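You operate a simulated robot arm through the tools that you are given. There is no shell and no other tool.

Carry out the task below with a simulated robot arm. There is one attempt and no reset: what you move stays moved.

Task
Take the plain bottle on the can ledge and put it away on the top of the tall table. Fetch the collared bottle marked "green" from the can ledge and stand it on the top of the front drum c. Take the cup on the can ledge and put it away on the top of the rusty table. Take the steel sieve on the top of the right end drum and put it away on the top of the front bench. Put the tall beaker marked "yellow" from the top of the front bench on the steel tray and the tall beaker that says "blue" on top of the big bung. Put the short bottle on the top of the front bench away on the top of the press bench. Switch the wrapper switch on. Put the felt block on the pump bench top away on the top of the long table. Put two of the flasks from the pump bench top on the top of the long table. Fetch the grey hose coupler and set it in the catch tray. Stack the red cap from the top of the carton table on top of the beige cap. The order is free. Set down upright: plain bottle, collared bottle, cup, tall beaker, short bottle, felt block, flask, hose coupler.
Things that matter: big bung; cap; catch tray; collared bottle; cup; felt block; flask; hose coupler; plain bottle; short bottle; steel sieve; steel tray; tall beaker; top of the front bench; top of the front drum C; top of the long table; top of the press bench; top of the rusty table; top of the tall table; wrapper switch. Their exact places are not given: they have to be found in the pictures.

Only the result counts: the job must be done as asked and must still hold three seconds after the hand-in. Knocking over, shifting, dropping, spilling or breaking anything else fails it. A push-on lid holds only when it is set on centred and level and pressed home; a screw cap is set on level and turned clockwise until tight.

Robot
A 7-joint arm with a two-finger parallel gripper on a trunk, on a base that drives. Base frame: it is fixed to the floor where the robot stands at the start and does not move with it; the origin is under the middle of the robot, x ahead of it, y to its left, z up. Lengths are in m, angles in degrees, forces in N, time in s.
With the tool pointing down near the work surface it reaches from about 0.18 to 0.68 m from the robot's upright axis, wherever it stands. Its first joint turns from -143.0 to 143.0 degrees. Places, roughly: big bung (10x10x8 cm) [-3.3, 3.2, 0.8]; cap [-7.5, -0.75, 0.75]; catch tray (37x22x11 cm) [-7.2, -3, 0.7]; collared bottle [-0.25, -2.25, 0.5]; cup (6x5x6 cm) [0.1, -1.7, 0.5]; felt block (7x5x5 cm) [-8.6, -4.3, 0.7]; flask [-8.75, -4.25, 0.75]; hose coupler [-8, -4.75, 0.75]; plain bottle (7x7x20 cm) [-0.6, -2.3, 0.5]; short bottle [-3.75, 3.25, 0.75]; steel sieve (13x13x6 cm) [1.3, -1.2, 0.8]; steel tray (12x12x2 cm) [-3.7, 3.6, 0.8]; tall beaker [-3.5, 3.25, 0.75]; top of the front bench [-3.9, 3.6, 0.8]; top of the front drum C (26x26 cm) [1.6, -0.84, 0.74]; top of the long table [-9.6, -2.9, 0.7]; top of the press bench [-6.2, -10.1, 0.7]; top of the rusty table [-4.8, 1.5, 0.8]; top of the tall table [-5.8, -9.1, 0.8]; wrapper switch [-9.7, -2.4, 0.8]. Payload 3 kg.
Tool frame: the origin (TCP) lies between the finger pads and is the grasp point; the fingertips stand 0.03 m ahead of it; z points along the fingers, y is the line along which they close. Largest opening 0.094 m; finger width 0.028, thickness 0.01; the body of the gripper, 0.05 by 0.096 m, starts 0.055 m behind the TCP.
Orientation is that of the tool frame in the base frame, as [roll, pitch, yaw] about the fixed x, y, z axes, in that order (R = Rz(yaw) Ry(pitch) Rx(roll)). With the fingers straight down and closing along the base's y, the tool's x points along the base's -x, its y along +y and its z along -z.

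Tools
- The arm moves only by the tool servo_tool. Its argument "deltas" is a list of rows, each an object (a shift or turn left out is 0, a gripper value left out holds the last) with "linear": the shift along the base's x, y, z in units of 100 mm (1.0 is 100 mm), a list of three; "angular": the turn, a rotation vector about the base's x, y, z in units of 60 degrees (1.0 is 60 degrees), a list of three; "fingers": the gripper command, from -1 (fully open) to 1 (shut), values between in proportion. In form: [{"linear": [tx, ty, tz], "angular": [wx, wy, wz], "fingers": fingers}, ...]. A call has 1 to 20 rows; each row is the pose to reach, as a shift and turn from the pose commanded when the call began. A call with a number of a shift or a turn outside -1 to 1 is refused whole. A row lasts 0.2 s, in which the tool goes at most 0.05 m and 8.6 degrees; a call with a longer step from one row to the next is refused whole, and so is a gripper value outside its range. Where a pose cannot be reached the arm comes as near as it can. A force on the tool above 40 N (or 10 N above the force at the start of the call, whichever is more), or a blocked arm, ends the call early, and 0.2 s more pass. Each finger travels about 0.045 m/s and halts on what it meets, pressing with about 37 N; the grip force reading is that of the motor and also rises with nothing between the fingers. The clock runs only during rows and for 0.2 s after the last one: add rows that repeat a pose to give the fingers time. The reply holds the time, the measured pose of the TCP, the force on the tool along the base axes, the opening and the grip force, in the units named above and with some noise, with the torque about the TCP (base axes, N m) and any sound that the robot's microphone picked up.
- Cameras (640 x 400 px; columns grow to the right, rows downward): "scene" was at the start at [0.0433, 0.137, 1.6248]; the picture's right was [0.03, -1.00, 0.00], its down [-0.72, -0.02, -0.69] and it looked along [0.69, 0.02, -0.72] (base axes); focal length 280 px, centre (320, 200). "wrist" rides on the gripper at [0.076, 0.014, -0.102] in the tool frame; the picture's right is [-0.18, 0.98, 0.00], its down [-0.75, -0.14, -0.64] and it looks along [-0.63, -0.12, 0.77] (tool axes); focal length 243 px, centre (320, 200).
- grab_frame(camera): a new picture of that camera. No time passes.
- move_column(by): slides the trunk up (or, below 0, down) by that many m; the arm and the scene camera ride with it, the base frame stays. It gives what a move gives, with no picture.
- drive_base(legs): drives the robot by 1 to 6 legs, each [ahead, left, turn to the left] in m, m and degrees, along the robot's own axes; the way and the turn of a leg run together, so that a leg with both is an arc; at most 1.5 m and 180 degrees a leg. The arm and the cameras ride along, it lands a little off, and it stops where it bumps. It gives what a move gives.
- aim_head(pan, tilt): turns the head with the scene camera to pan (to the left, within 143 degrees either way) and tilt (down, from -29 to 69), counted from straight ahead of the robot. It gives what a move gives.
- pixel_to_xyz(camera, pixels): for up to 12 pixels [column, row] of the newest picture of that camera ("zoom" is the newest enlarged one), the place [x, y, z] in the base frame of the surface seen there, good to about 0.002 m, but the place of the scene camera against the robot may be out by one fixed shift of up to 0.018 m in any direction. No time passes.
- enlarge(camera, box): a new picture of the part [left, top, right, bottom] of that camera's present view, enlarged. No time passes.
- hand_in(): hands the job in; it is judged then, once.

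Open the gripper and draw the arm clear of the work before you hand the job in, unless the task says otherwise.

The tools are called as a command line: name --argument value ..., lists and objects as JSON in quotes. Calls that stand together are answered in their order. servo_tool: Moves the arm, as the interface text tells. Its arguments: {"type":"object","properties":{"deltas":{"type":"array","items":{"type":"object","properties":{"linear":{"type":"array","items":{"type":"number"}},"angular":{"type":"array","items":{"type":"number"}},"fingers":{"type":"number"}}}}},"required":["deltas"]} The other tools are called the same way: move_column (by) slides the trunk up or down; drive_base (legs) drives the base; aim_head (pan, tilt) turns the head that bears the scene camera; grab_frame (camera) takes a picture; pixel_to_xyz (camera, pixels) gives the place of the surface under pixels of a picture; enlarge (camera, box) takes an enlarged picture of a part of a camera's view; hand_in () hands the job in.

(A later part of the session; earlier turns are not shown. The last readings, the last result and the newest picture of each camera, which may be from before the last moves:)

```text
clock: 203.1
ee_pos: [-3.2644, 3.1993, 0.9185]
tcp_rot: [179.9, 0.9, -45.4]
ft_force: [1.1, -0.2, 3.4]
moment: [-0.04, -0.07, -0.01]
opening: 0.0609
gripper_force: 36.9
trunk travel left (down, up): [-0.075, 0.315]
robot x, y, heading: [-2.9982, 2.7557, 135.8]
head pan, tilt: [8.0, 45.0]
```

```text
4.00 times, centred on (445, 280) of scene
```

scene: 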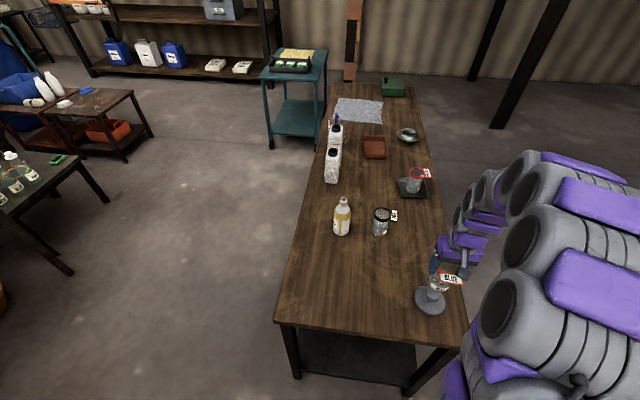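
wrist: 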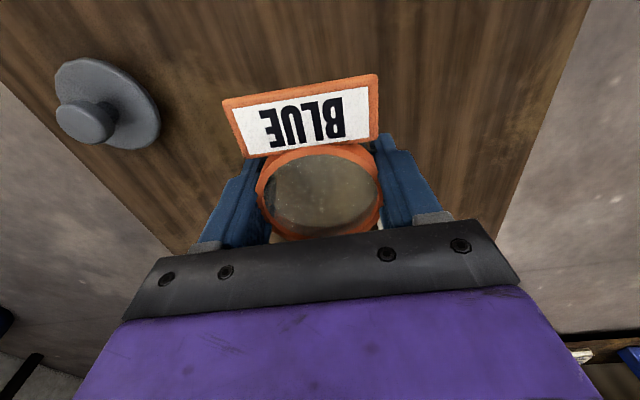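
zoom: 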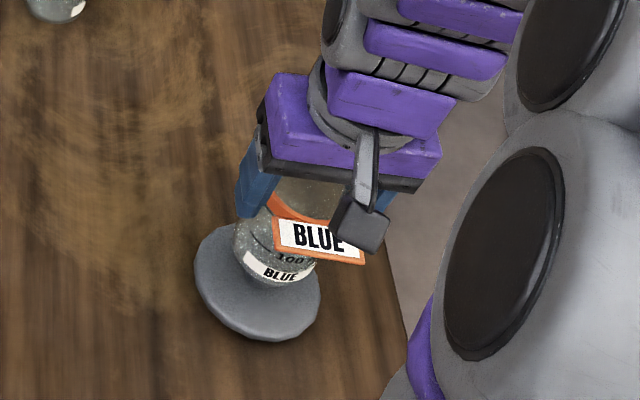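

Light contact 3.4 N and it looks centred. I press 0.5 mm more and open slowly, then rise.

servo_tool --deltas '[{"linear": [0, 0, -0.005]}, {"linear": [0, 0, -0.005], "fingers": 0.5}, {"linear": [0, 0, -0.005], "fingers": 0.2}, {"linear": [0, 0, -0.005], "fingers": 0.0}, {"linear": [0, 0, -0.005], "fingers": -0.4}, {"linear": [0, 0, -0.005], "fingers": -0.8}, {"linear": [0, 0, -0.005], "fingers": -1}, {"linear": [0, 0, -0.005], "fingers": -1}]'

grab_frame --camera "wrist"

servo_tool --deltas '[{"linear": [0, 0, 0.1]}, {"linear": [0, 0, 0.3]}, {"linear": [0, 0, 0.6]}, {"linear": [0, 0, 1.0]}]'

grab_frame --camera "wrist"

enlarge --camera "scene" --box '[390, 230, 500, 330]'

```text
clock: 204.9
ee_pos: [-3.2648, 3.1983, 0.9174]
tcp_rot: [179.8, 0.9, -45.5]
ft_force: [-0.5, -0.2, -1.0]
moment: [-0.03, -0.01, 0.02]
opening: 0.0942
gripper_force: 0.0
trunk travel left (down, up): [-0.075, 0.315]
robot x, y, heading: [-2.9987, 2.757, 135.9]
head pan, tilt: [8.0, 45.0]
```

```text
taken
```

wrist: 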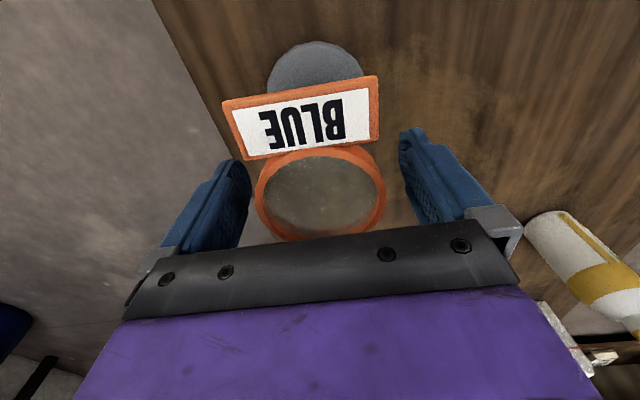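

```text
clock: 205.9
ee_pos: [-3.2649, 3.1981, 1.0192]
tcp_rot: [179.9, 0.9, -45.5]
ft_force: [-0.4, 0.2, 0.6]
moment: [-0.02, 0.0, 0.0]
opening: 0.0937
gripper_force: 0.1
trunk travel left (down, up): [-0.075, 0.315]
robot x, y, heading: [-3.0026, 2.7584, 135.8]
head pan, tilt: [8.0, 45.0]
```

```text
taken
```

wrist: 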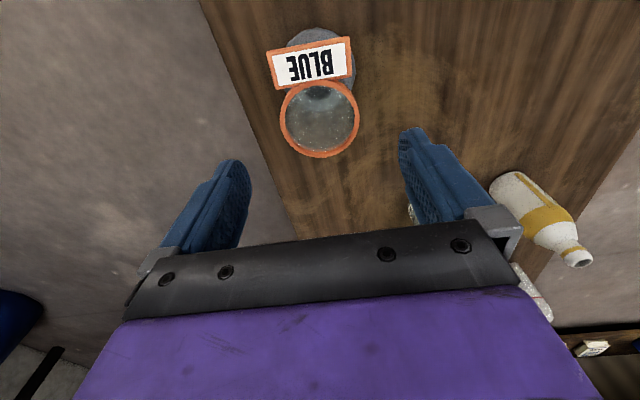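

```text
4.00 times, centred on (445, 280) of scene
```

zoom: 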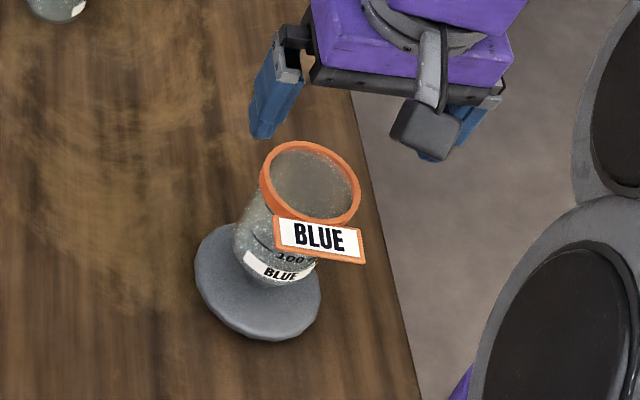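

The blue beaker stands on the bung. For the short bottle I'd use the bench's left long side; I check clearances there by looking left.

aim_head --pan 45 --tilt 40

grab_frame --camera "scene"

pixel_to_xyz --camera "scene" --pixels '[[150, 220], [290, 210], [330, 150], [60, 150], [260, 260], [400, 200], [200, 120], [100, 330]]'

```text
clock: 206.9
ee_pos: [-3.265, 3.1994, 1.0177]
tcp_rot: [179.9, 0.9, -45.4]
ft_force: [-0.2, 0.7, -1.0]
moment: [0.02, -0.01, 0.0]
opening: 0.0938
gripper_force: 0.1
trunk travel left (down, up): [-0.075, 0.315]
robot x, y, heading: [-3.0021, 2.7562, 135.8]
head pan, tilt: [45.0, 40.0]
```

```text
taken
```

scene: 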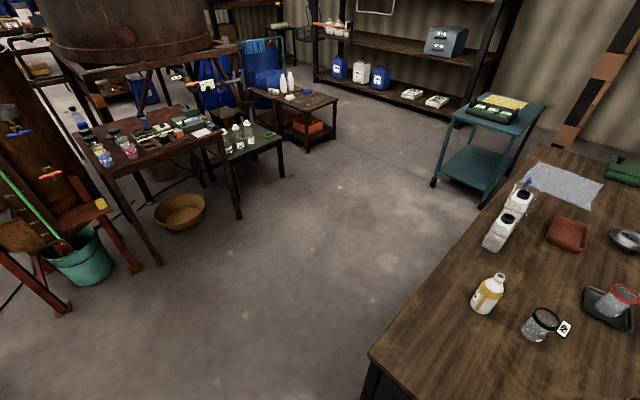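

```text
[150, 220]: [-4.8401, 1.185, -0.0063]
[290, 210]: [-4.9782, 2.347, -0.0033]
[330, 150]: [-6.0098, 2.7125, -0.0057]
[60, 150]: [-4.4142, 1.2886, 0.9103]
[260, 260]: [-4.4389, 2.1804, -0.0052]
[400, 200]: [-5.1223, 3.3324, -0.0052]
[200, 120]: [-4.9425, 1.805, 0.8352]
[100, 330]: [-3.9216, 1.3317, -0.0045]
```

The left side is clear. I raise and retract the arm, then drive round to the left side facing the short bottle.

servo_tool --deltas '[{"linear": [0, 0, 0.4]}, {"linear": [0.2, -0.2, 0.5]}, {"linear": [0.5, -0.5, 0.5]}, {"linear": [0.8, -0.8, 0.5]}, {"linear": [1.0, -1.0, 0.5]}]'

drive_base --legs '[[-0.15, 0, 0], [0, 0.8, 0], [0, 0, -90], [0, 0.8, 0]]'

aim_head --pan 0 --tilt 45

grab_frame --camera "scene"

grab_frame --camera "wrist"

```text
clock: 208.1
ee_pos: [-3.1635, 3.0974, 1.0677]
tcp_rot: [179.9, 0.9, -45.3]
ft_force: [0.3, -0.3, -0.2]
moment: [0.01, -0.01, 0.01]
opening: 0.0939
gripper_force: 0.1
trunk travel left (down, up): [-0.075, 0.315]
robot x, y, heading: [-3.0026, 2.7566, 135.9]
head pan, tilt: [45.0, 40.0]
```

```text
clock: 221.1
ee_pos: [-3.6754, 2.7966, 1.0686]
tcp_rot: [179.7, 0.9, -135.9]
ft_force: [0.1, -0.2, -0.3]
moment: [-0.06, -0.02, -0.01]
opening: 0.0939
gripper_force: 0.0
trunk travel left (down, up): [-0.075, 0.315]
robot x, y, heading: [-4.019, 2.6352, 45.3]
head pan, tilt: [45.0, 40.0]
```

```text
clock: 222.2
ee_pos: [-3.6791, 2.7988, 1.0688]
tcp_rot: [179.9, 0.9, -135.8]
ft_force: [0.0, -0.1, -0.3]
moment: [-0.03, 0.01, -0.03]
opening: 0.0942
gripper_force: 0.0
trunk travel left (down, up): [-0.075, 0.315]
robot x, y, heading: [-4.0215, 2.6366, 45.5]
head pan, tilt: [0.0, 45.0]
```

```text
taken
```

scene: 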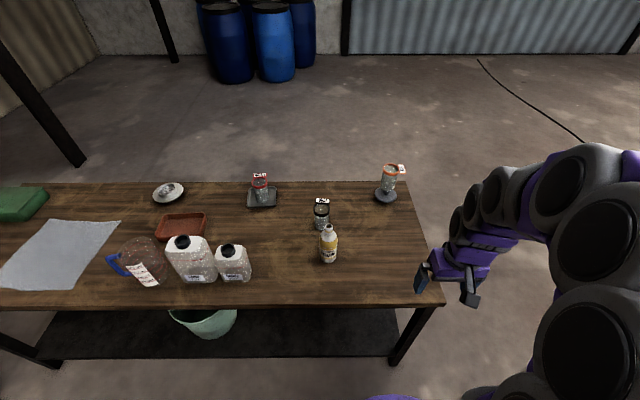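

```text
taken
```

wrist: 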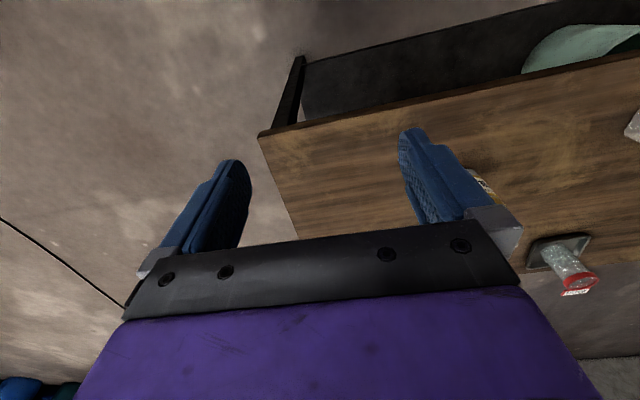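

I measure the short bottle at scene (328,245) and the bench edge.

pixel_to_xyz --camera "scene" --pixels '[[328, 255], [327, 229], [328, 240], [318, 250], [338, 250], [322, 205], [322, 225], [330, 302], [240, 265]]'

enlarge --camera "scene" --box '[280, 190, 380, 270]'

```text
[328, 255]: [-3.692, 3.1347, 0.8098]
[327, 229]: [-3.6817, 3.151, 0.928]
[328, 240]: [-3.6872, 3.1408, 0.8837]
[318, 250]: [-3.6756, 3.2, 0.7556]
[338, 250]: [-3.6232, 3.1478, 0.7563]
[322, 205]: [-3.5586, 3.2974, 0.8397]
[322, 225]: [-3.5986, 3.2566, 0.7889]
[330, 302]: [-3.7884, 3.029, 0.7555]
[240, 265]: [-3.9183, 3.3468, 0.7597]
```

```text
5.00 times, centred on (330, 230) of scene
```

zoom: 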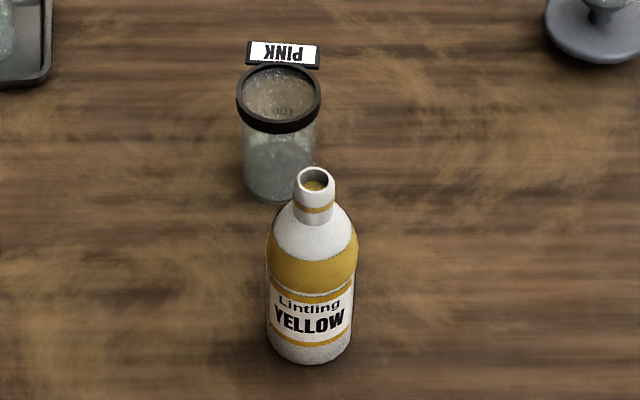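

The short bottle is near (-3.67,3.155), top z ≈0.94. I edge ahead 6 cm, then swing the tool over to view it.

drive_base --legs '[[0.06, 0.05, 0]]'

servo_tool --deltas '[{"linear": [-0.3, 0.3, 0]}, {"linear": [-0.6, 0.6, 0]}, {"linear": [-0.9, 0.9, 0]}, {"linear": [-1.0, 1.0, 0]}]'

grab_frame --camera "wrist"

```text
clock: 223.2
ee_pos: [-3.6518, 2.8575, 1.0647]
tcp_rot: [178.7, 0.8, -136.1]
ft_force: [-1.0, -0.1, -0.7]
moment: [-0.04, -0.07, -0.01]
opening: 0.0936
gripper_force: 0.0
trunk travel left (down, up): [-0.075, 0.315]
robot x, y, heading: [-4.0093, 2.7098, 45.3]
head pan, tilt: [0.0, 45.0]
```

```text
clock: 224.2
ee_pos: [-3.7681, 2.9708, 1.0669]
tcp_rot: [179.9, 0.9, -136.1]
ft_force: [-0.9, 0.1, -0.3]
moment: [-0.02, -0.05, 0.02]
opening: 0.094
gripper_force: 0.0
trunk travel left (down, up): [-0.075, 0.315]
robot x, y, heading: [-4.0084, 2.7106, 45.4]
head pan, tilt: [0.0, 45.0]
```

```text
taken
```

wrist: 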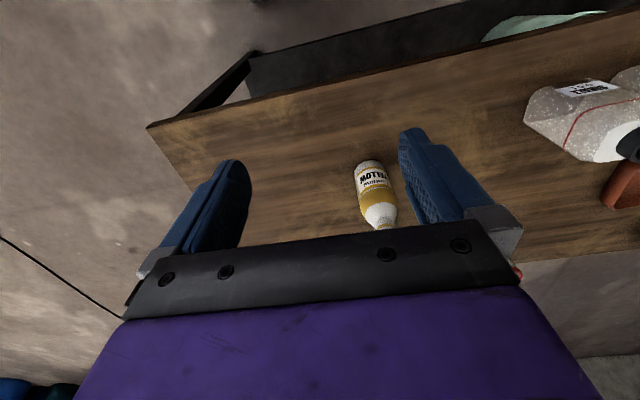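

The bottle is at wrist (375,190), its mouth hidden. I move the tool forward-left to see the mouth.

servo_tool --deltas '[{"linear": [0, 0.4, 0]}, {"linear": [0, 0.8, 0]}]'

grab_frame --camera "wrist"

enlarge --camera "wrist" --box '[300, 100, 400, 230]'

```text
clock: 224.8
ee_pos: [-3.7636, 3.0453, 1.0689]
tcp_rot: [179.4, 0.7, -136.3]
ft_force: [0.5, 1.0, -0.4]
moment: [0.0, -0.01, -0.01]
opening: 0.094
gripper_force: 0.0
trunk travel left (down, up): [-0.075, 0.315]
robot x, y, heading: [-4.007, 2.7098, 45.4]
head pan, tilt: [0.0, 45.0]
```

```text
taken
```

wrist: 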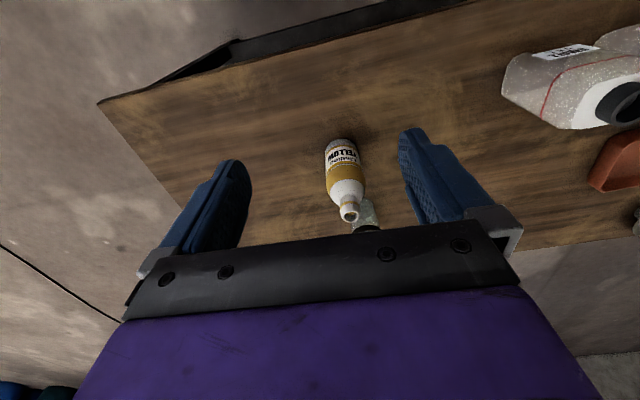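

```text
3.08 times, centred on (350, 165) of wrist
```

zoom: 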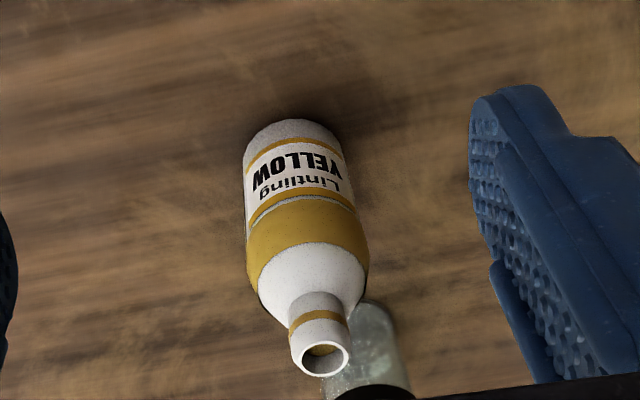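

The mouth ring is at zoom (322,358); I sample it plus the neck and body.

pixel_to_xyz --camera "zoom" --pixels '[[300, 355], [346, 352], [322, 376], [322, 339], [318, 325], [316, 300], [300, 270], [315, 245], [300, 200], [250, 240], [365, 235], [385, 390]]'

```text
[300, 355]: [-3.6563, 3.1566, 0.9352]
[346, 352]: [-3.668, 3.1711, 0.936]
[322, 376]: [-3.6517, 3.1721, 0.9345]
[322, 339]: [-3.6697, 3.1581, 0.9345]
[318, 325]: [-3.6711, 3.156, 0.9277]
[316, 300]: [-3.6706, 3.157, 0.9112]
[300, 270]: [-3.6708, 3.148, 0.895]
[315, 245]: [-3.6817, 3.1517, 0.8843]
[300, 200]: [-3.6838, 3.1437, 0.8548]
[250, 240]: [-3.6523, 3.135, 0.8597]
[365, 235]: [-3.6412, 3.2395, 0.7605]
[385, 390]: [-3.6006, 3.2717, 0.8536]
```

Neck radius ~12 mm from z 0.902 to 0.935, centre (-3.661,3.1645). I move above it and descend to z≈0.97, then check.

servo_tool --deltas '[{"linear": [0.3, 0.35, 0]}, {"linear": [0.6, 0.7, 0]}, {"linear": [0.95, 1.0, 0]}, {"linear": [1.0, 1.0, -0.3]}, {"linear": [1.0, 1.0, -0.7]}, {"linear": [1.0, 1.0, -0.9]}]'

grab_frame --camera "wrist"

```text
clock: 226.2
ee_pos: [-3.667, 3.1514, 0.9771]
tcp_rot: [179.9, 0.8, -136.1]
ft_force: [0.8, -0.3, -0.1]
moment: [0.01, 0.0, 0.01]
opening: 0.094
gripper_force: 0.2
trunk travel left (down, up): [-0.075, 0.315]
robot x, y, heading: [-4.0089, 2.7085, 45.6]
head pan, tilt: [0.0, 45.0]
```

```text
taken
```

wrist: 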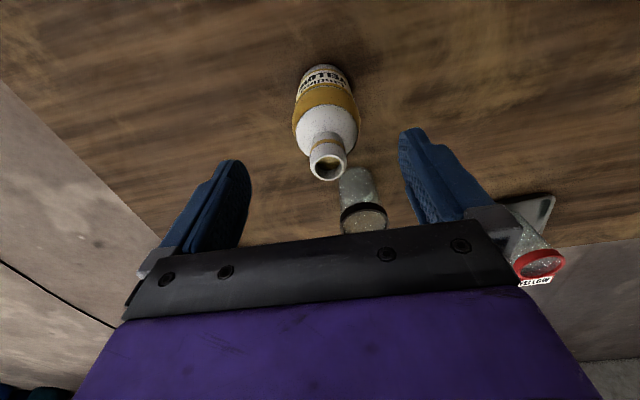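

The mouth (328,165) calls for a (+0.0055,+0.0125) shift. I apply it, descend to 0.934 and close on the neck.

servo_tool --deltas '[{"linear": [0.055, 0.125, 0]}, {"linear": [0.055, 0.125, -0.2]}, {"linear": [0.055, 0.125, -0.43]}, {"linear": [0.055, 0.125, -0.43], "fingers": 0}, {"linear": [0.055, 0.125, -0.43], "fingers": 0.5}, {"linear": [0.055, 0.125, -0.43], "fingers": 1}, {"linear": [0.055, 0.125, -0.43], "fingers": 1}, {"linear": [0.055, 0.125, -0.43], "fingers": 1}, {"linear": [0.055, 0.125, -0.43], "fingers": 1}, {"linear": [0.055, 0.125, -0.43], "fingers": 1}]'

servo_tool --deltas '[{"linear": [0, 0, 0.03]}, {"linear": [0, 0, 0.1]}, {"linear": [0, 0, 0.2]}, {"linear": [0, 0, 0.3]}]'

grab_frame --camera "wrist"

```text
clock: 228.4
ee_pos: [-3.6619, 3.1625, 0.9347]
tcp_rot: [179.7, 0.8, -136.1]
ft_force: [1.5, -0.5, -0.6]
moment: [-0.23, -0.2, -0.01]
opening: 0.0264
gripper_force: 36.7
trunk travel left (down, up): [-0.075, 0.315]
robot x, y, heading: [-4.0092, 2.7123, 45.5]
head pan, tilt: [0.0, 45.0]
```

```text
clock: 229.4
ee_pos: [-3.661, 3.1636, 0.965]
tcp_rot: [179.8, 0.9, -136.0]
ft_force: [-0.4, 0.4, -3.6]
moment: [0.0, 0.03, -0.02]
opening: 0.0263
gripper_force: 36.3
trunk travel left (down, up): [-0.075, 0.315]
robot x, y, heading: [-4.0085, 2.7115, 45.6]
head pan, tilt: [0.0, 45.0]
```

```text
taken
```

wrist: 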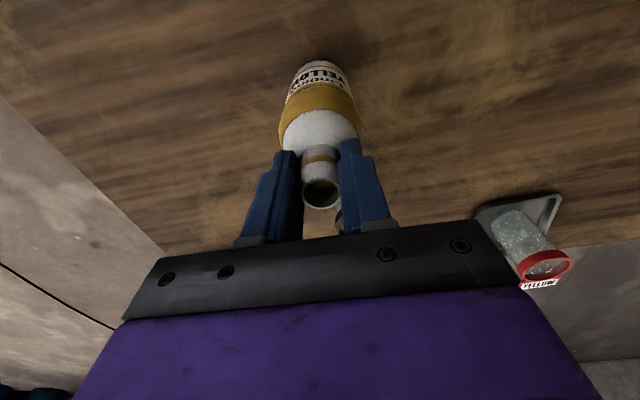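

The bottle is lifted (−3.6 N). I raise it clear, retract, then drive off toward the south, stopping to look.

servo_tool --deltas '[{"linear": [0, 0, 0.3]}, {"linear": [0, 0, 0.6]}, {"linear": [0, 0, 0.95]}, {"linear": [-0.3, -0.3, 0.95]}, {"linear": [-0.6, -0.6, 0.95]}, {"linear": [-0.9, -0.9, 0.95]}, {"linear": [-1, -1, 0.95]}]'

drive_base --legs '[[-0.3, 0, 0], [0, 0, -72], [1.5, 0, 0]]'

aim_head --pan -70 --tilt 15

grab_frame --camera "scene"

grab_frame --camera "wrist"

```text
clock: 231.0
ee_pos: [-3.7617, 3.0638, 1.0611]
tcp_rot: [179.8, 1.0, -136.1]
ft_force: [-0.3, 0.3, -2.9]
moment: [-0.05, 0.01, 0.01]
opening: 0.0265
gripper_force: 37.3
trunk travel left (down, up): [-0.075, 0.315]
robot x, y, heading: [-4.0099, 2.7116, 45.4]
head pan, tilt: [0.0, 45.0]
```

```text
clock: 243.2
ee_pos: [-2.4769, 1.6762, 1.0595]
tcp_rot: [179.7, 0.9, 151.1]
ft_force: [-0.6, 0.2, -3.3]
moment: [0.0, 0.01, 0.04]
opening: 0.0263
gripper_force: 37.3
trunk travel left (down, up): [-0.075, 0.315]
robot x, y, heading: [-2.8874, 1.8077, -27.5]
head pan, tilt: [0.0, 45.0]
```

```text
clock: 244.7
ee_pos: [-2.4783, 1.676, 1.0612]
tcp_rot: [179.8, 0.9, 151.1]
ft_force: [0.0, -1.3, -3.6]
moment: [0.0, 0.01, 0.0]
opening: 0.0262
gripper_force: 36.9
trunk travel left (down, up): [-0.075, 0.315]
robot x, y, heading: [-2.8878, 1.8071, -27.2]
head pan, tilt: [-70.0, 15.0]
```

```text
taken
```

scene: 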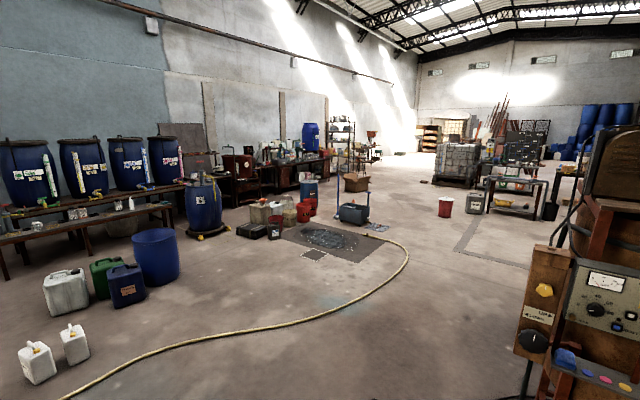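

```text
taken
```

wrist: 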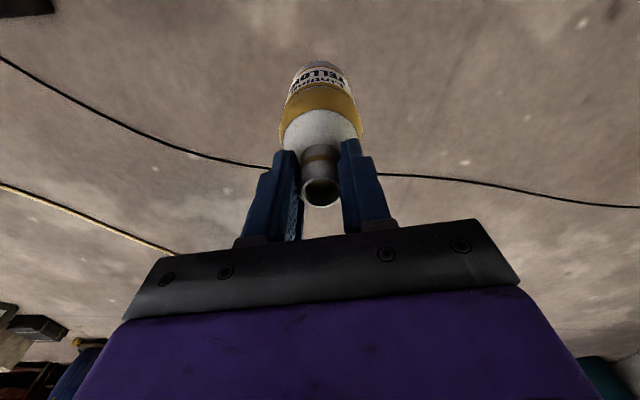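

The hall is open southward in the middle lane. I take coordinates of the lane's obstacles.

pixel_to_xyz --camera "scene" --pixels '[[445, 217], [353, 222], [474, 212], [405, 250], [455, 186], [490, 212], [545, 215], [425, 160], [370, 155], [300, 222], [520, 130], [395, 155]]'

enlarge --camera "scene" --box '[320, 90, 640, 260]'

```text
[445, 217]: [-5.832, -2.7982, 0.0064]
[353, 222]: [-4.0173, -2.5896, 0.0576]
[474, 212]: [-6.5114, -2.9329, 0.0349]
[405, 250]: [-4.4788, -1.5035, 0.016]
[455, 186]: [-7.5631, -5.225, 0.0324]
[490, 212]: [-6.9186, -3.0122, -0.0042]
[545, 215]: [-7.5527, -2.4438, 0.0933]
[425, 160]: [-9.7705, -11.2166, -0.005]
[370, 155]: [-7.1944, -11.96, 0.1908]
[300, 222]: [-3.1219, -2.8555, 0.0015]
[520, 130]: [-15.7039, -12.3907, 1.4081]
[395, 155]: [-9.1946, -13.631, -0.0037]
```

```text
2.00 times, centred on (480, 175) of scene
```

zoom: 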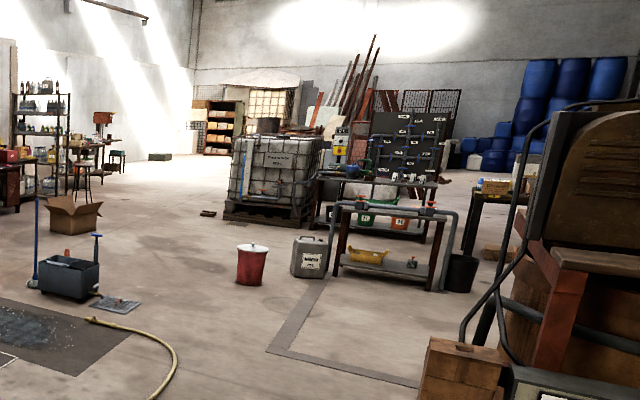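

I check the extents of the machine on the right (panel at 540-640,250-400) and the hose's course.

pixel_to_xyz --camera "scene" --pixels '[[530, 350], [540, 280], [600, 300], [585, 240], [560, 390], [590, 380], [510, 395], [250, 330], [340, 310], [390, 275], [150, 360], [630, 100]]'

aim_head --pan -110 --tilt 35

grab_frame --camera "scene"

```text
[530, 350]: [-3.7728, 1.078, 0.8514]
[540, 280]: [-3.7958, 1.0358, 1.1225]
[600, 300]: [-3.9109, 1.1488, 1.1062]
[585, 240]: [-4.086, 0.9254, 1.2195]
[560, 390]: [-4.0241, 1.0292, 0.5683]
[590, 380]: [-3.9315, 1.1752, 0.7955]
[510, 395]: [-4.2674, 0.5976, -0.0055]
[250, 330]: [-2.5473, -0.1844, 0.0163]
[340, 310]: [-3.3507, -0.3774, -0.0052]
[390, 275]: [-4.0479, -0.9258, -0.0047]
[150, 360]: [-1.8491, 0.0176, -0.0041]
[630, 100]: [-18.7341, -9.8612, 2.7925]
```

```text
clock: 245.7
ee_pos: [-2.4787, 1.6775, 1.0603]
tcp_rot: [179.8, 0.9, 151.2]
ft_force: [0.1, 0.0, -2.9]
moment: [0.03, -0.01, -0.01]
opening: 0.0262
gripper_force: 36.4
trunk travel left (down, up): [-0.075, 0.315]
robot x, y, heading: [-2.8938, 1.8078, -27.5]
head pan, tilt: [-110.0, 35.0]
```

```text
taken
```

scene: 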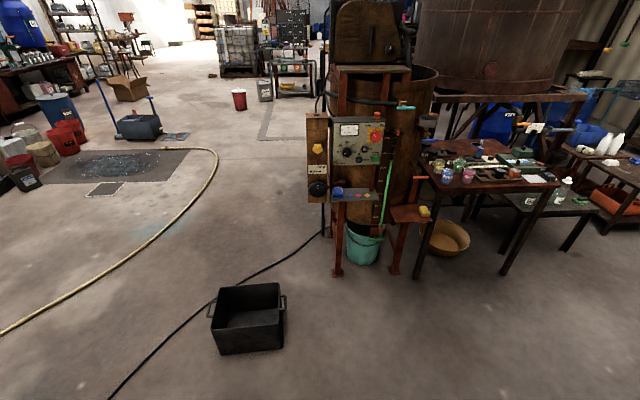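

The lane between the black box and the hose is passable. I drive it in legs, keeping ~0.5 m from each.

drive_base --legs '[[0.628, -0.361, 0], [0, 0, -69], [0.9, 0, 0], [0, 0, -71.5], [1.0, 0, 0], [0, 0, 26]]'

drive_base --legs '[[1.4, 0, 0], [0, 0, 45]]'

aim_head --pan 10 --tilt 15

grab_frame --camera "scene"

```text
clock: 266.1
ee_pos: [-3.8435, -0.2273, 1.0617]
tcp_rot: [179.8, 0.9, 37.5]
ft_force: [-0.8, -0.2, -3.5]
moment: [0.01, 0.0, -0.01]
opening: 0.0262
gripper_force: 36.4
trunk travel left (down, up): [-0.075, 0.315]
robot x, y, heading: [-3.5593, 0.0925, -141.0]
head pan, tilt: [-110.0, 35.0]
```

```text
clock: 275.1
ee_pos: [-4.6123, -1.2103, 1.0606]
tcp_rot: [179.8, 1.0, 82.6]
ft_force: [-0.3, 0.1, -3.9]
moment: [0.02, 0.02, -0.01]
opening: 0.0261
gripper_force: 37.0
trunk travel left (down, up): [-0.075, 0.315]
robot x, y, heading: [-4.6374, -0.7787, -95.9]
head pan, tilt: [-110.0, 35.0]
```

```text
clock: 277.1
ee_pos: [-4.6139, -1.2107, 1.062]
tcp_rot: [179.8, 1.0, 82.4]
ft_force: [-0.2, 0.4, -3.4]
moment: [0.06, 0.02, 0.01]
opening: 0.026
gripper_force: 37.0
trunk travel left (down, up): [-0.075, 0.315]
robot x, y, heading: [-4.6375, -0.7792, -96.0]
head pan, tilt: [10.0, 15.0]
```

```text
taken
```

scene: 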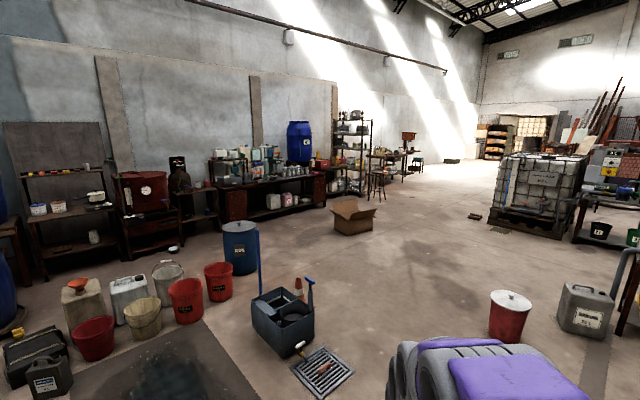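

I measure the lane ahead: cart, bucket, cardboard box, stool, and the tables at (385,160).

pixel_to_xyz --camera "scene" --pixels '[[288, 355], [510, 340], [355, 232], [377, 200], [385, 155], [405, 150], [345, 190], [375, 175], [495, 228], [475, 217], [418, 172], [400, 180]]'

enlarge --camera "scene" --box '[310, 90, 470, 240]'

```text
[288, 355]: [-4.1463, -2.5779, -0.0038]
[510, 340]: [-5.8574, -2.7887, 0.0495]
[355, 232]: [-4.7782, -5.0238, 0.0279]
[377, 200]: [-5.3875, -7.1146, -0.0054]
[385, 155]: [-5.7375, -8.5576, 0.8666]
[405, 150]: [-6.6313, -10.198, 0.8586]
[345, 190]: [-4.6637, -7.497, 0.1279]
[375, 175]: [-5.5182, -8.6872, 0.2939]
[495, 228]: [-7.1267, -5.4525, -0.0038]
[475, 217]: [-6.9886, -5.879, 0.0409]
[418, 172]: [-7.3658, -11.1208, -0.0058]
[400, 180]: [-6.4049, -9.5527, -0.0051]
```

```text
2.67 times, centred on (390, 165) of scene
```

zoom: 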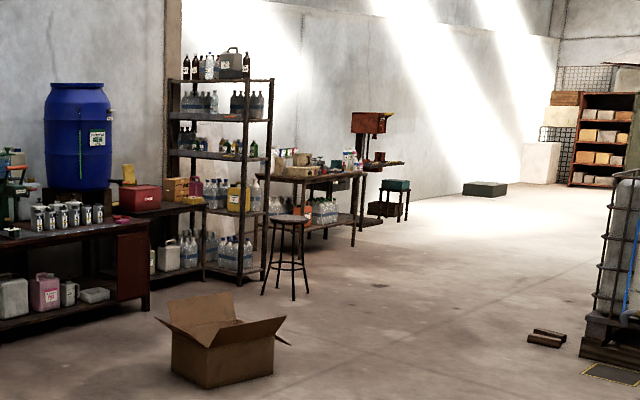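

I drive W1 (-5.0,-2.7) then W2 (-5.95,-5.2), clear of cart, bucket, box and tank.

drive_base --legs '[[0, 0, -4.6], [1.0, 0, 0], [0.95, 0, 0], [0, 0, -10.2], [1.4, 0, 0], [1.27, 0, 0]]'

aim_head --pan 15 --tilt 15

grab_frame --camera "scene"

enlarge --camera "scene" --box '[150, 80, 470, 280]'

```text
clock: 300.7
ee_pos: [-6.0586, -5.6092, 1.0623]
tcp_rot: [179.8, 0.9, 67.1]
ft_force: [-0.3, 0.7, -4.2]
moment: [0.03, -0.02, -0.02]
opening: 0.0258
gripper_force: 36.8
trunk travel left (down, up): [-0.075, 0.315]
robot x, y, heading: [-5.9713, -5.1892, -111.6]
head pan, tilt: [10.0, 15.0]
```

```text
clock: 301.3
ee_pos: [-6.059, -5.6078, 1.0609]
tcp_rot: [179.8, 1.1, 67.0]
ft_force: [0.6, -0.3, -3.1]
moment: [0.0, -0.01, 0.01]
opening: 0.0257
gripper_force: 37.1
trunk travel left (down, up): [-0.075, 0.315]
robot x, y, heading: [-5.9703, -5.195, -111.5]
head pan, tilt: [15.0, 15.0]
```

```text
taken
```

scene: 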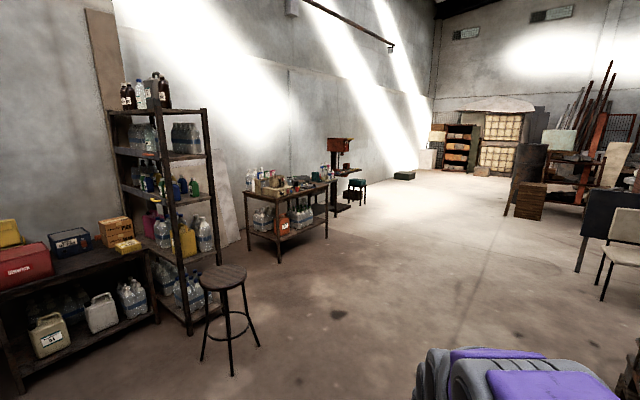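

```text
2.00 times, centred on (310, 180) of scene
```

zoom: 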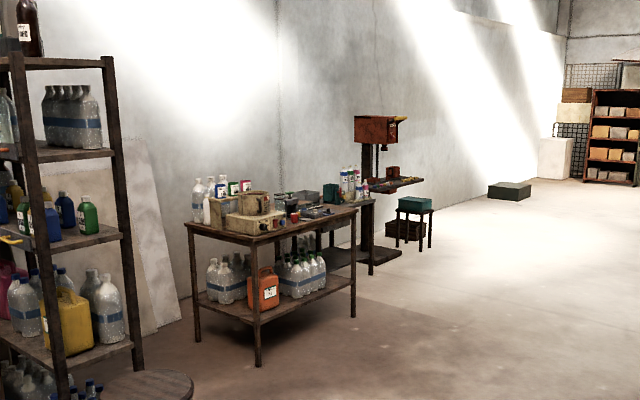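

I measure the table corners: zoom (187,225), (260,240), (357,208), and the surface behind at (365,203), the drill stand (390,182).

pixel_to_xyz --camera "zoom" --pixels '[[187, 226], [260, 242], [356, 209], [320, 215], [372, 202], [360, 203], [400, 183], [370, 272], [260, 365], [353, 315], [150, 375], [415, 235]]'

enlarge --camera "scene" --box '[240, 130, 380, 230]'

```text
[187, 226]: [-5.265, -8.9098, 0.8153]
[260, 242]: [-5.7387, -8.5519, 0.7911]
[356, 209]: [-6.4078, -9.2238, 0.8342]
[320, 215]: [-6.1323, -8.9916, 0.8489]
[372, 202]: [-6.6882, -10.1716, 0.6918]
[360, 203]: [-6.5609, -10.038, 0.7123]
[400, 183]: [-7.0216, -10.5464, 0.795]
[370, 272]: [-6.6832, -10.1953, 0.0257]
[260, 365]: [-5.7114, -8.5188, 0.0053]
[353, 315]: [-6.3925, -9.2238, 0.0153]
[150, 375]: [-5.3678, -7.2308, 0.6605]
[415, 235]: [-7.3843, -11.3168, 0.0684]
```

```text
4.00 times, centred on (310, 180) of scene
```

zoom: 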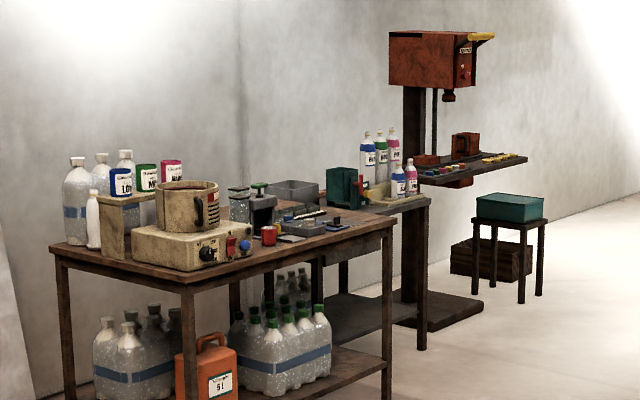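

Front of the press bench faces north-west, right corner (-6.69,-10.17). I drive to about (-7.3,-8.9) and face it.

drive_base --legs '[[0, 0, 1.8], [1.4, 0, 0], [1.4, 0, 0], [1.1, 0, 0], [0, 0, 65]]'

aim_head --pan 5 --tilt 30

grab_frame --camera "scene"

grab_frame --camera "wrist"

```text
clock: 323.3
ee_pos: [-6.9579, -9.1128, 1.0626]
tcp_rot: [179.8, 1.1, 132.4]
ft_force: [0.1, -0.6, -2.7]
moment: [-0.01, 0.03, -0.01]
opening: 0.0258
gripper_force: 37.4
trunk travel left (down, up): [-0.075, 0.315]
robot x, y, heading: [-7.3027, -8.8558, -45.9]
head pan, tilt: [15.0, 15.0]
```

```text
clock: 324.1
ee_pos: [-6.9575, -9.1114, 1.0628]
tcp_rot: [179.7, 1.1, 132.4]
ft_force: [0.8, 0.4, -4.4]
moment: [0.03, 0.04, 0.0]
opening: 0.0255
gripper_force: 36.9
trunk travel left (down, up): [-0.075, 0.315]
robot x, y, heading: [-7.3033, -8.8603, -45.7]
head pan, tilt: [5.0, 30.0]
```

```text
taken
```

scene: 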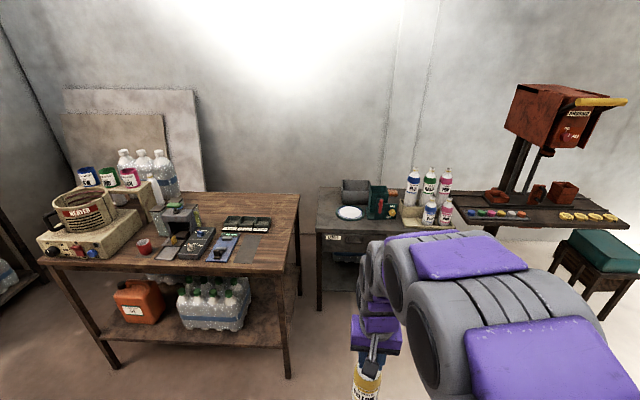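

```text
taken
```

wrist: 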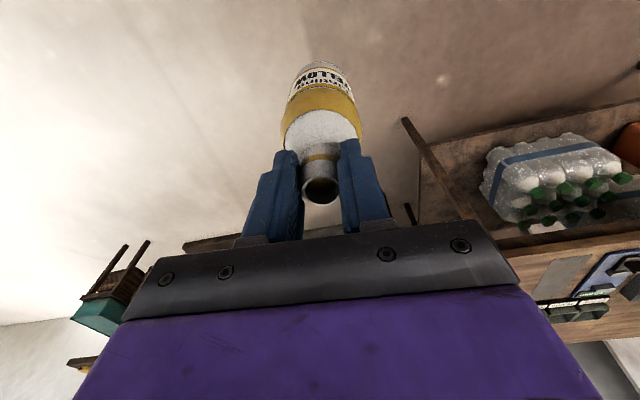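

The press bench (z≈0.7) is the one with the white disc and bottles. I enlarge it to find a free spot.

enlarge --camera "scene" --box '[300, 150, 480, 260]'

pixel_to_xyz --camera "zoom" --pixels '[[65, 285], [100, 270], [120, 200], [180, 225], [240, 260], [310, 275], [330, 225], [60, 150], [210, 190], [400, 280], [60, 210], [150, 260]]'

```text
3.56 times, centred on (390, 205) of scene
```

zoom: 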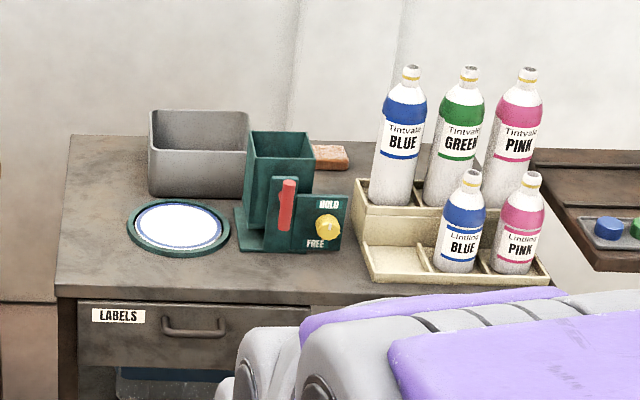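

```text
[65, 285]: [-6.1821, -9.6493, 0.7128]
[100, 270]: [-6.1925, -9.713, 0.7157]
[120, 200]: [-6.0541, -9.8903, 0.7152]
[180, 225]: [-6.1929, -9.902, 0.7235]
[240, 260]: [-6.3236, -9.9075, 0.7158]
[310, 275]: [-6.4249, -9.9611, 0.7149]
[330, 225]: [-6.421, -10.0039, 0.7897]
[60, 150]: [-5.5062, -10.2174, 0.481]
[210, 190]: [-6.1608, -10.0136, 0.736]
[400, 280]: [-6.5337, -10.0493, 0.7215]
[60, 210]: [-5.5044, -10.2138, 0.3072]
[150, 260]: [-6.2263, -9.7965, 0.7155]
```

The front-left corner area of the press bench, around (-6.18,-9.74), is free. I drive to stand at about (-6.77,-9.70), facing −45°.

drive_base --legs '[[0.5, -0.2, 0], [0.45, 0, 0]]'

aim_head --pan 35 --tilt 45

grab_frame --camera "scene"

grab_frame --camera "wrist"

```text
clock: 329.5
ee_pos: [-6.447, -9.9443, 1.0628]
tcp_rot: [179.8, 1.1, 131.9]
ft_force: [-0.2, 0.4, -4.0]
moment: [0.01, -0.03, 0.0]
opening: 0.0254
gripper_force: 36.5
trunk travel left (down, up): [-0.075, 0.315]
robot x, y, heading: [-6.7875, -9.6875, -46.6]
head pan, tilt: [5.0, 30.0]
```

```text
clock: 330.5
ee_pos: [-6.4482, -9.9423, 1.0634]
tcp_rot: [179.7, 1.1, 131.9]
ft_force: [-0.5, -0.4, -3.3]
moment: [0.01, 0.0, -0.01]
opening: 0.0255
gripper_force: 37.2
trunk travel left (down, up): [-0.075, 0.315]
robot x, y, heading: [-6.791, -9.6858, -46.5]
head pan, tilt: [35.0, 45.0]
```

```text
taken
```

scene: 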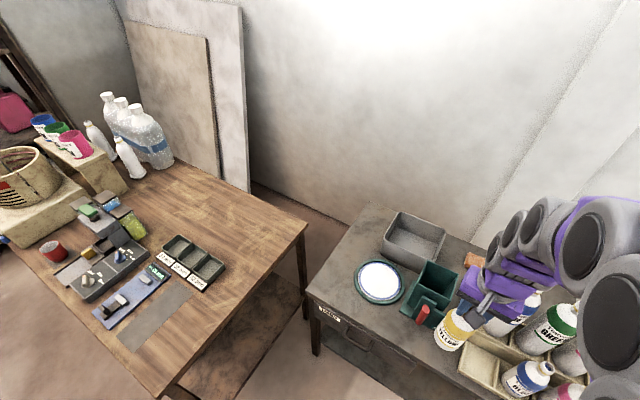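

```text
taken
```

wrist: 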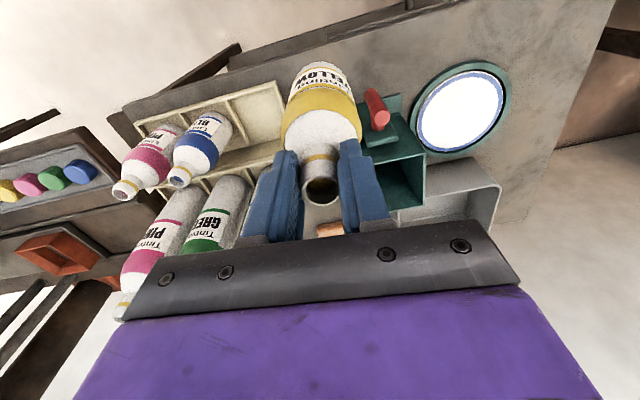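

I query the free corner in the wrist view: (545,60), (560,25), left edge (600,40), disc edge (500,80).

pixel_to_xyz --camera "wrist" --pixels '[[545, 60], [560, 25], [603, 20], [570, 100], [540, 160], [508, 90], [500, 20], [440, 20], [415, 10], [460, 62], [530, 215]]'

pixel_to_xyz --camera "scene" --pixels '[[308, 290], [345, 270], [330, 295], [360, 275], [355, 235], [350, 305], [372, 208], [365, 240]]'

```text
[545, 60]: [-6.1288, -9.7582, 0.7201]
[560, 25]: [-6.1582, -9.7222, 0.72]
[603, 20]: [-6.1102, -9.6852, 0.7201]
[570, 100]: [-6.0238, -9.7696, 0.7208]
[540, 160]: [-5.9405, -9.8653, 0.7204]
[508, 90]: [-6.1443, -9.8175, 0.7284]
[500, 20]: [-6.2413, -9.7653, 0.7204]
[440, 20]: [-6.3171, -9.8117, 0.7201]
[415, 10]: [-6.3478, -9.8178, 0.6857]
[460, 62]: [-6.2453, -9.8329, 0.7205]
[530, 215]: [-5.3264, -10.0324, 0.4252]
```

```text
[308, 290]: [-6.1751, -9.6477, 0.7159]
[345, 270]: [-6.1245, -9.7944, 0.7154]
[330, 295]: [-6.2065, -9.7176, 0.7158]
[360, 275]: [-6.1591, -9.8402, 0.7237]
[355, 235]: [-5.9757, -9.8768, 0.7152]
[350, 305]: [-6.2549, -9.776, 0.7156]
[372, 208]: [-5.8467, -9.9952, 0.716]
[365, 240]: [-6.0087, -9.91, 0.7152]
```

Bench top z is 0.7204 by wrist. Target spot S=(-6.135,-9.745) is clear by >3 cm all around; I shift the base left 0.12 m for reach.

drive_base --legs '[[0, 0.12, 0]]'

grab_frame --camera "wrist"

```text
clock: 331.7
ee_pos: [-6.3834, -9.8822, 1.0644]
tcp_rot: [178.2, 1.1, 131.6]
ft_force: [-2.1, -1.0, -3.0]
moment: [-0.01, 0.06, -0.03]
opening: 0.0258
gripper_force: 36.2
trunk travel left (down, up): [-0.075, 0.315]
robot x, y, heading: [-6.7085, -9.6096, -46.7]
head pan, tilt: [35.0, 45.0]
```

```text
taken
```

wrist: 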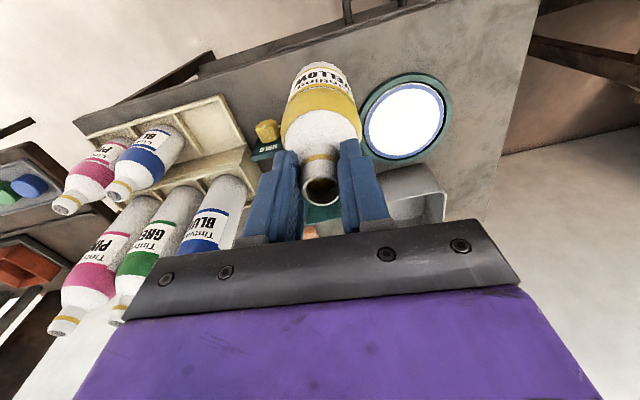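

I carry the bottle over S in steps at constant height.

servo_tool --deltas '[{"linear": [0.4, 0.22, 0]}, {"linear": [0.8, 0.44, 0]}, {"linear": [1.0, 0.55, 0]}]'

servo_tool --deltas '[{"linear": [0.4, 0.22, 0]}, {"linear": [0.8, 0.44, 0]}, {"linear": [1.0, 0.55, 0]}]'

servo_tool --deltas '[{"linear": [0.25, 0.14, 0]}, {"linear": [0.45, 0.25, 0]}, {"linear": [0.45, 0.25, 0]}]'

grab_frame --camera "wrist"

grab_frame --camera "scene"

```text
clock: 332.5
ee_pos: [-6.2741, -9.8182, 1.0648]
tcp_rot: [179.3, 1.2, 131.5]
ft_force: [-0.7, -0.6, -3.6]
moment: [-0.02, 0.03, 0.01]
opening: 0.0255
gripper_force: 37.4
trunk travel left (down, up): [-0.075, 0.315]
robot x, y, heading: [-6.7083, -9.6097, -46.7]
head pan, tilt: [35.0, 45.0]
```

```text
clock: 333.3
ee_pos: [-6.1729, -9.7609, 1.0662]
tcp_rot: [179.5, 1.0, 131.5]
ft_force: [0.6, -0.4, -2.8]
moment: [0.04, 0.03, 0.04]
opening: 0.0258
gripper_force: 36.6
trunk travel left (down, up): [-0.075, 0.315]
robot x, y, heading: [-6.7088, -9.6058, -46.8]
head pan, tilt: [35.0, 45.0]
```

```text
clock: 334.1
ee_pos: [-6.124, -9.7323, 1.0662]
tcp_rot: [179.5, 1.4, 131.6]
ft_force: [0.1, 0.4, -4.6]
moment: [0.0, 0.02, -0.01]
opening: 0.0259
gripper_force: 37.2
trunk travel left (down, up): [-0.075, 0.315]
robot x, y, heading: [-6.7096, -9.6075, -46.7]
head pan, tilt: [35.0, 45.0]
```

```text
taken
```

wrist: 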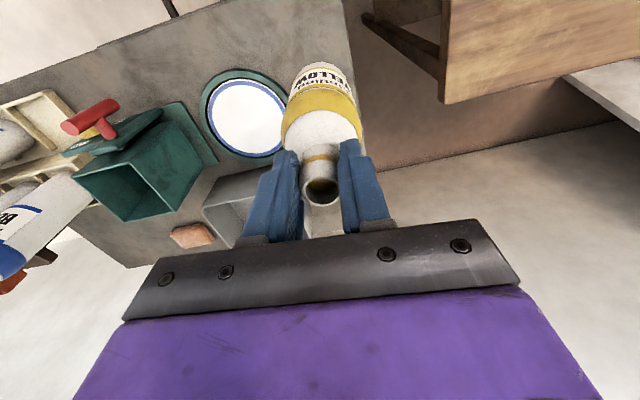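

```text
taken
```

scene: 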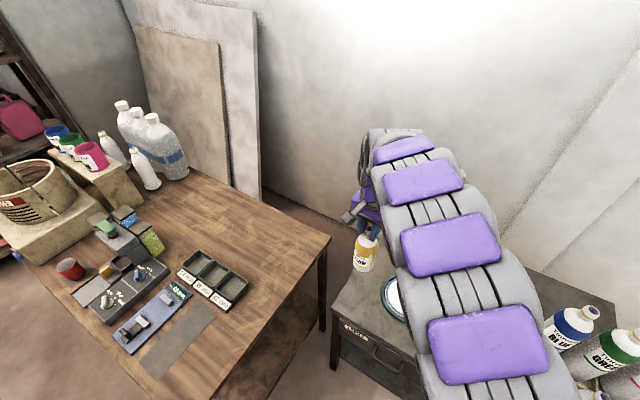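

The bottle is ~1.5 cm too far left; I shift back (-0.015,-0.015) and lower to z≈0.92.

servo_tool --deltas '[{"linear": [-0.15, -0.15, 0]}, {"linear": [-0.15, -0.15, -0.4]}, {"linear": [-0.15, -0.15, -0.8]}, {"linear": [-0.15, -0.15, -1.0]}]'

servo_tool --deltas '[{"linear": [0, 0, -0.2]}, {"linear": [0, 0, -0.4]}, {"linear": [0, 0, -0.5]}]'

grab_frame --camera "wrist"

enlarge --camera "scene" --box '[310, 200, 430, 340]'

```text
clock: 335.1
ee_pos: [-6.128, -9.7357, 0.9616]
tcp_rot: [-179.7, 1.3, 131.8]
ft_force: [0.0, 0.1, -3.6]
moment: [0.03, 0.03, 0.0]
opening: 0.0256
gripper_force: 37.3
trunk travel left (down, up): [-0.075, 0.315]
robot x, y, heading: [-6.7032, -9.6043, -46.6]
head pan, tilt: [35.0, 45.0]
```

```text
clock: 335.9
ee_pos: [-6.1282, -9.7363, 0.9116]
tcp_rot: [-179.7, 1.3, 131.7]
ft_force: [0.9, 0.1, -2.8]
moment: [0.05, 0.04, 0.0]
opening: 0.0257
gripper_force: 37.4
trunk travel left (down, up): [-0.075, 0.315]
robot x, y, heading: [-6.7039, -9.6052, -46.7]
head pan, tilt: [35.0, 45.0]
```

```text
taken
```

wrist: 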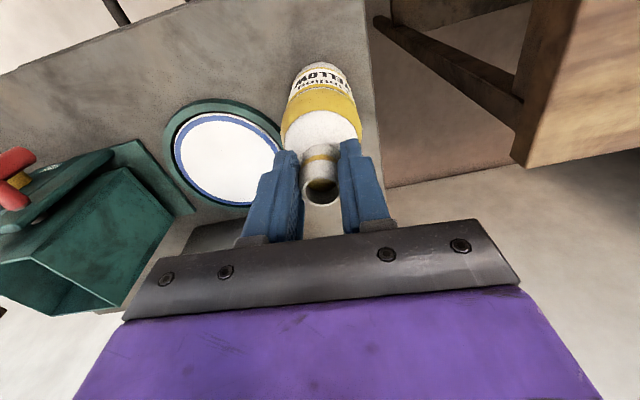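

```text
2.86 times, centred on (370, 270) of scene
```

zoom: 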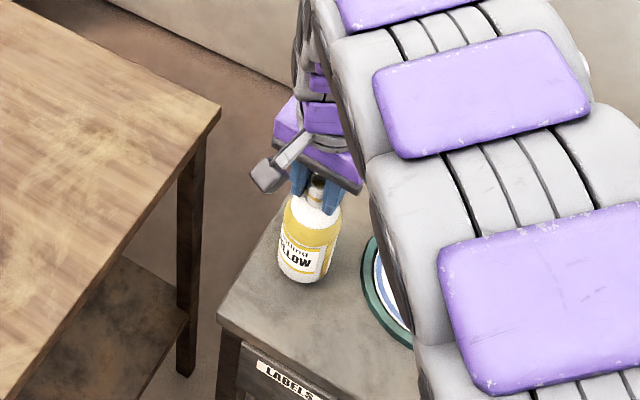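

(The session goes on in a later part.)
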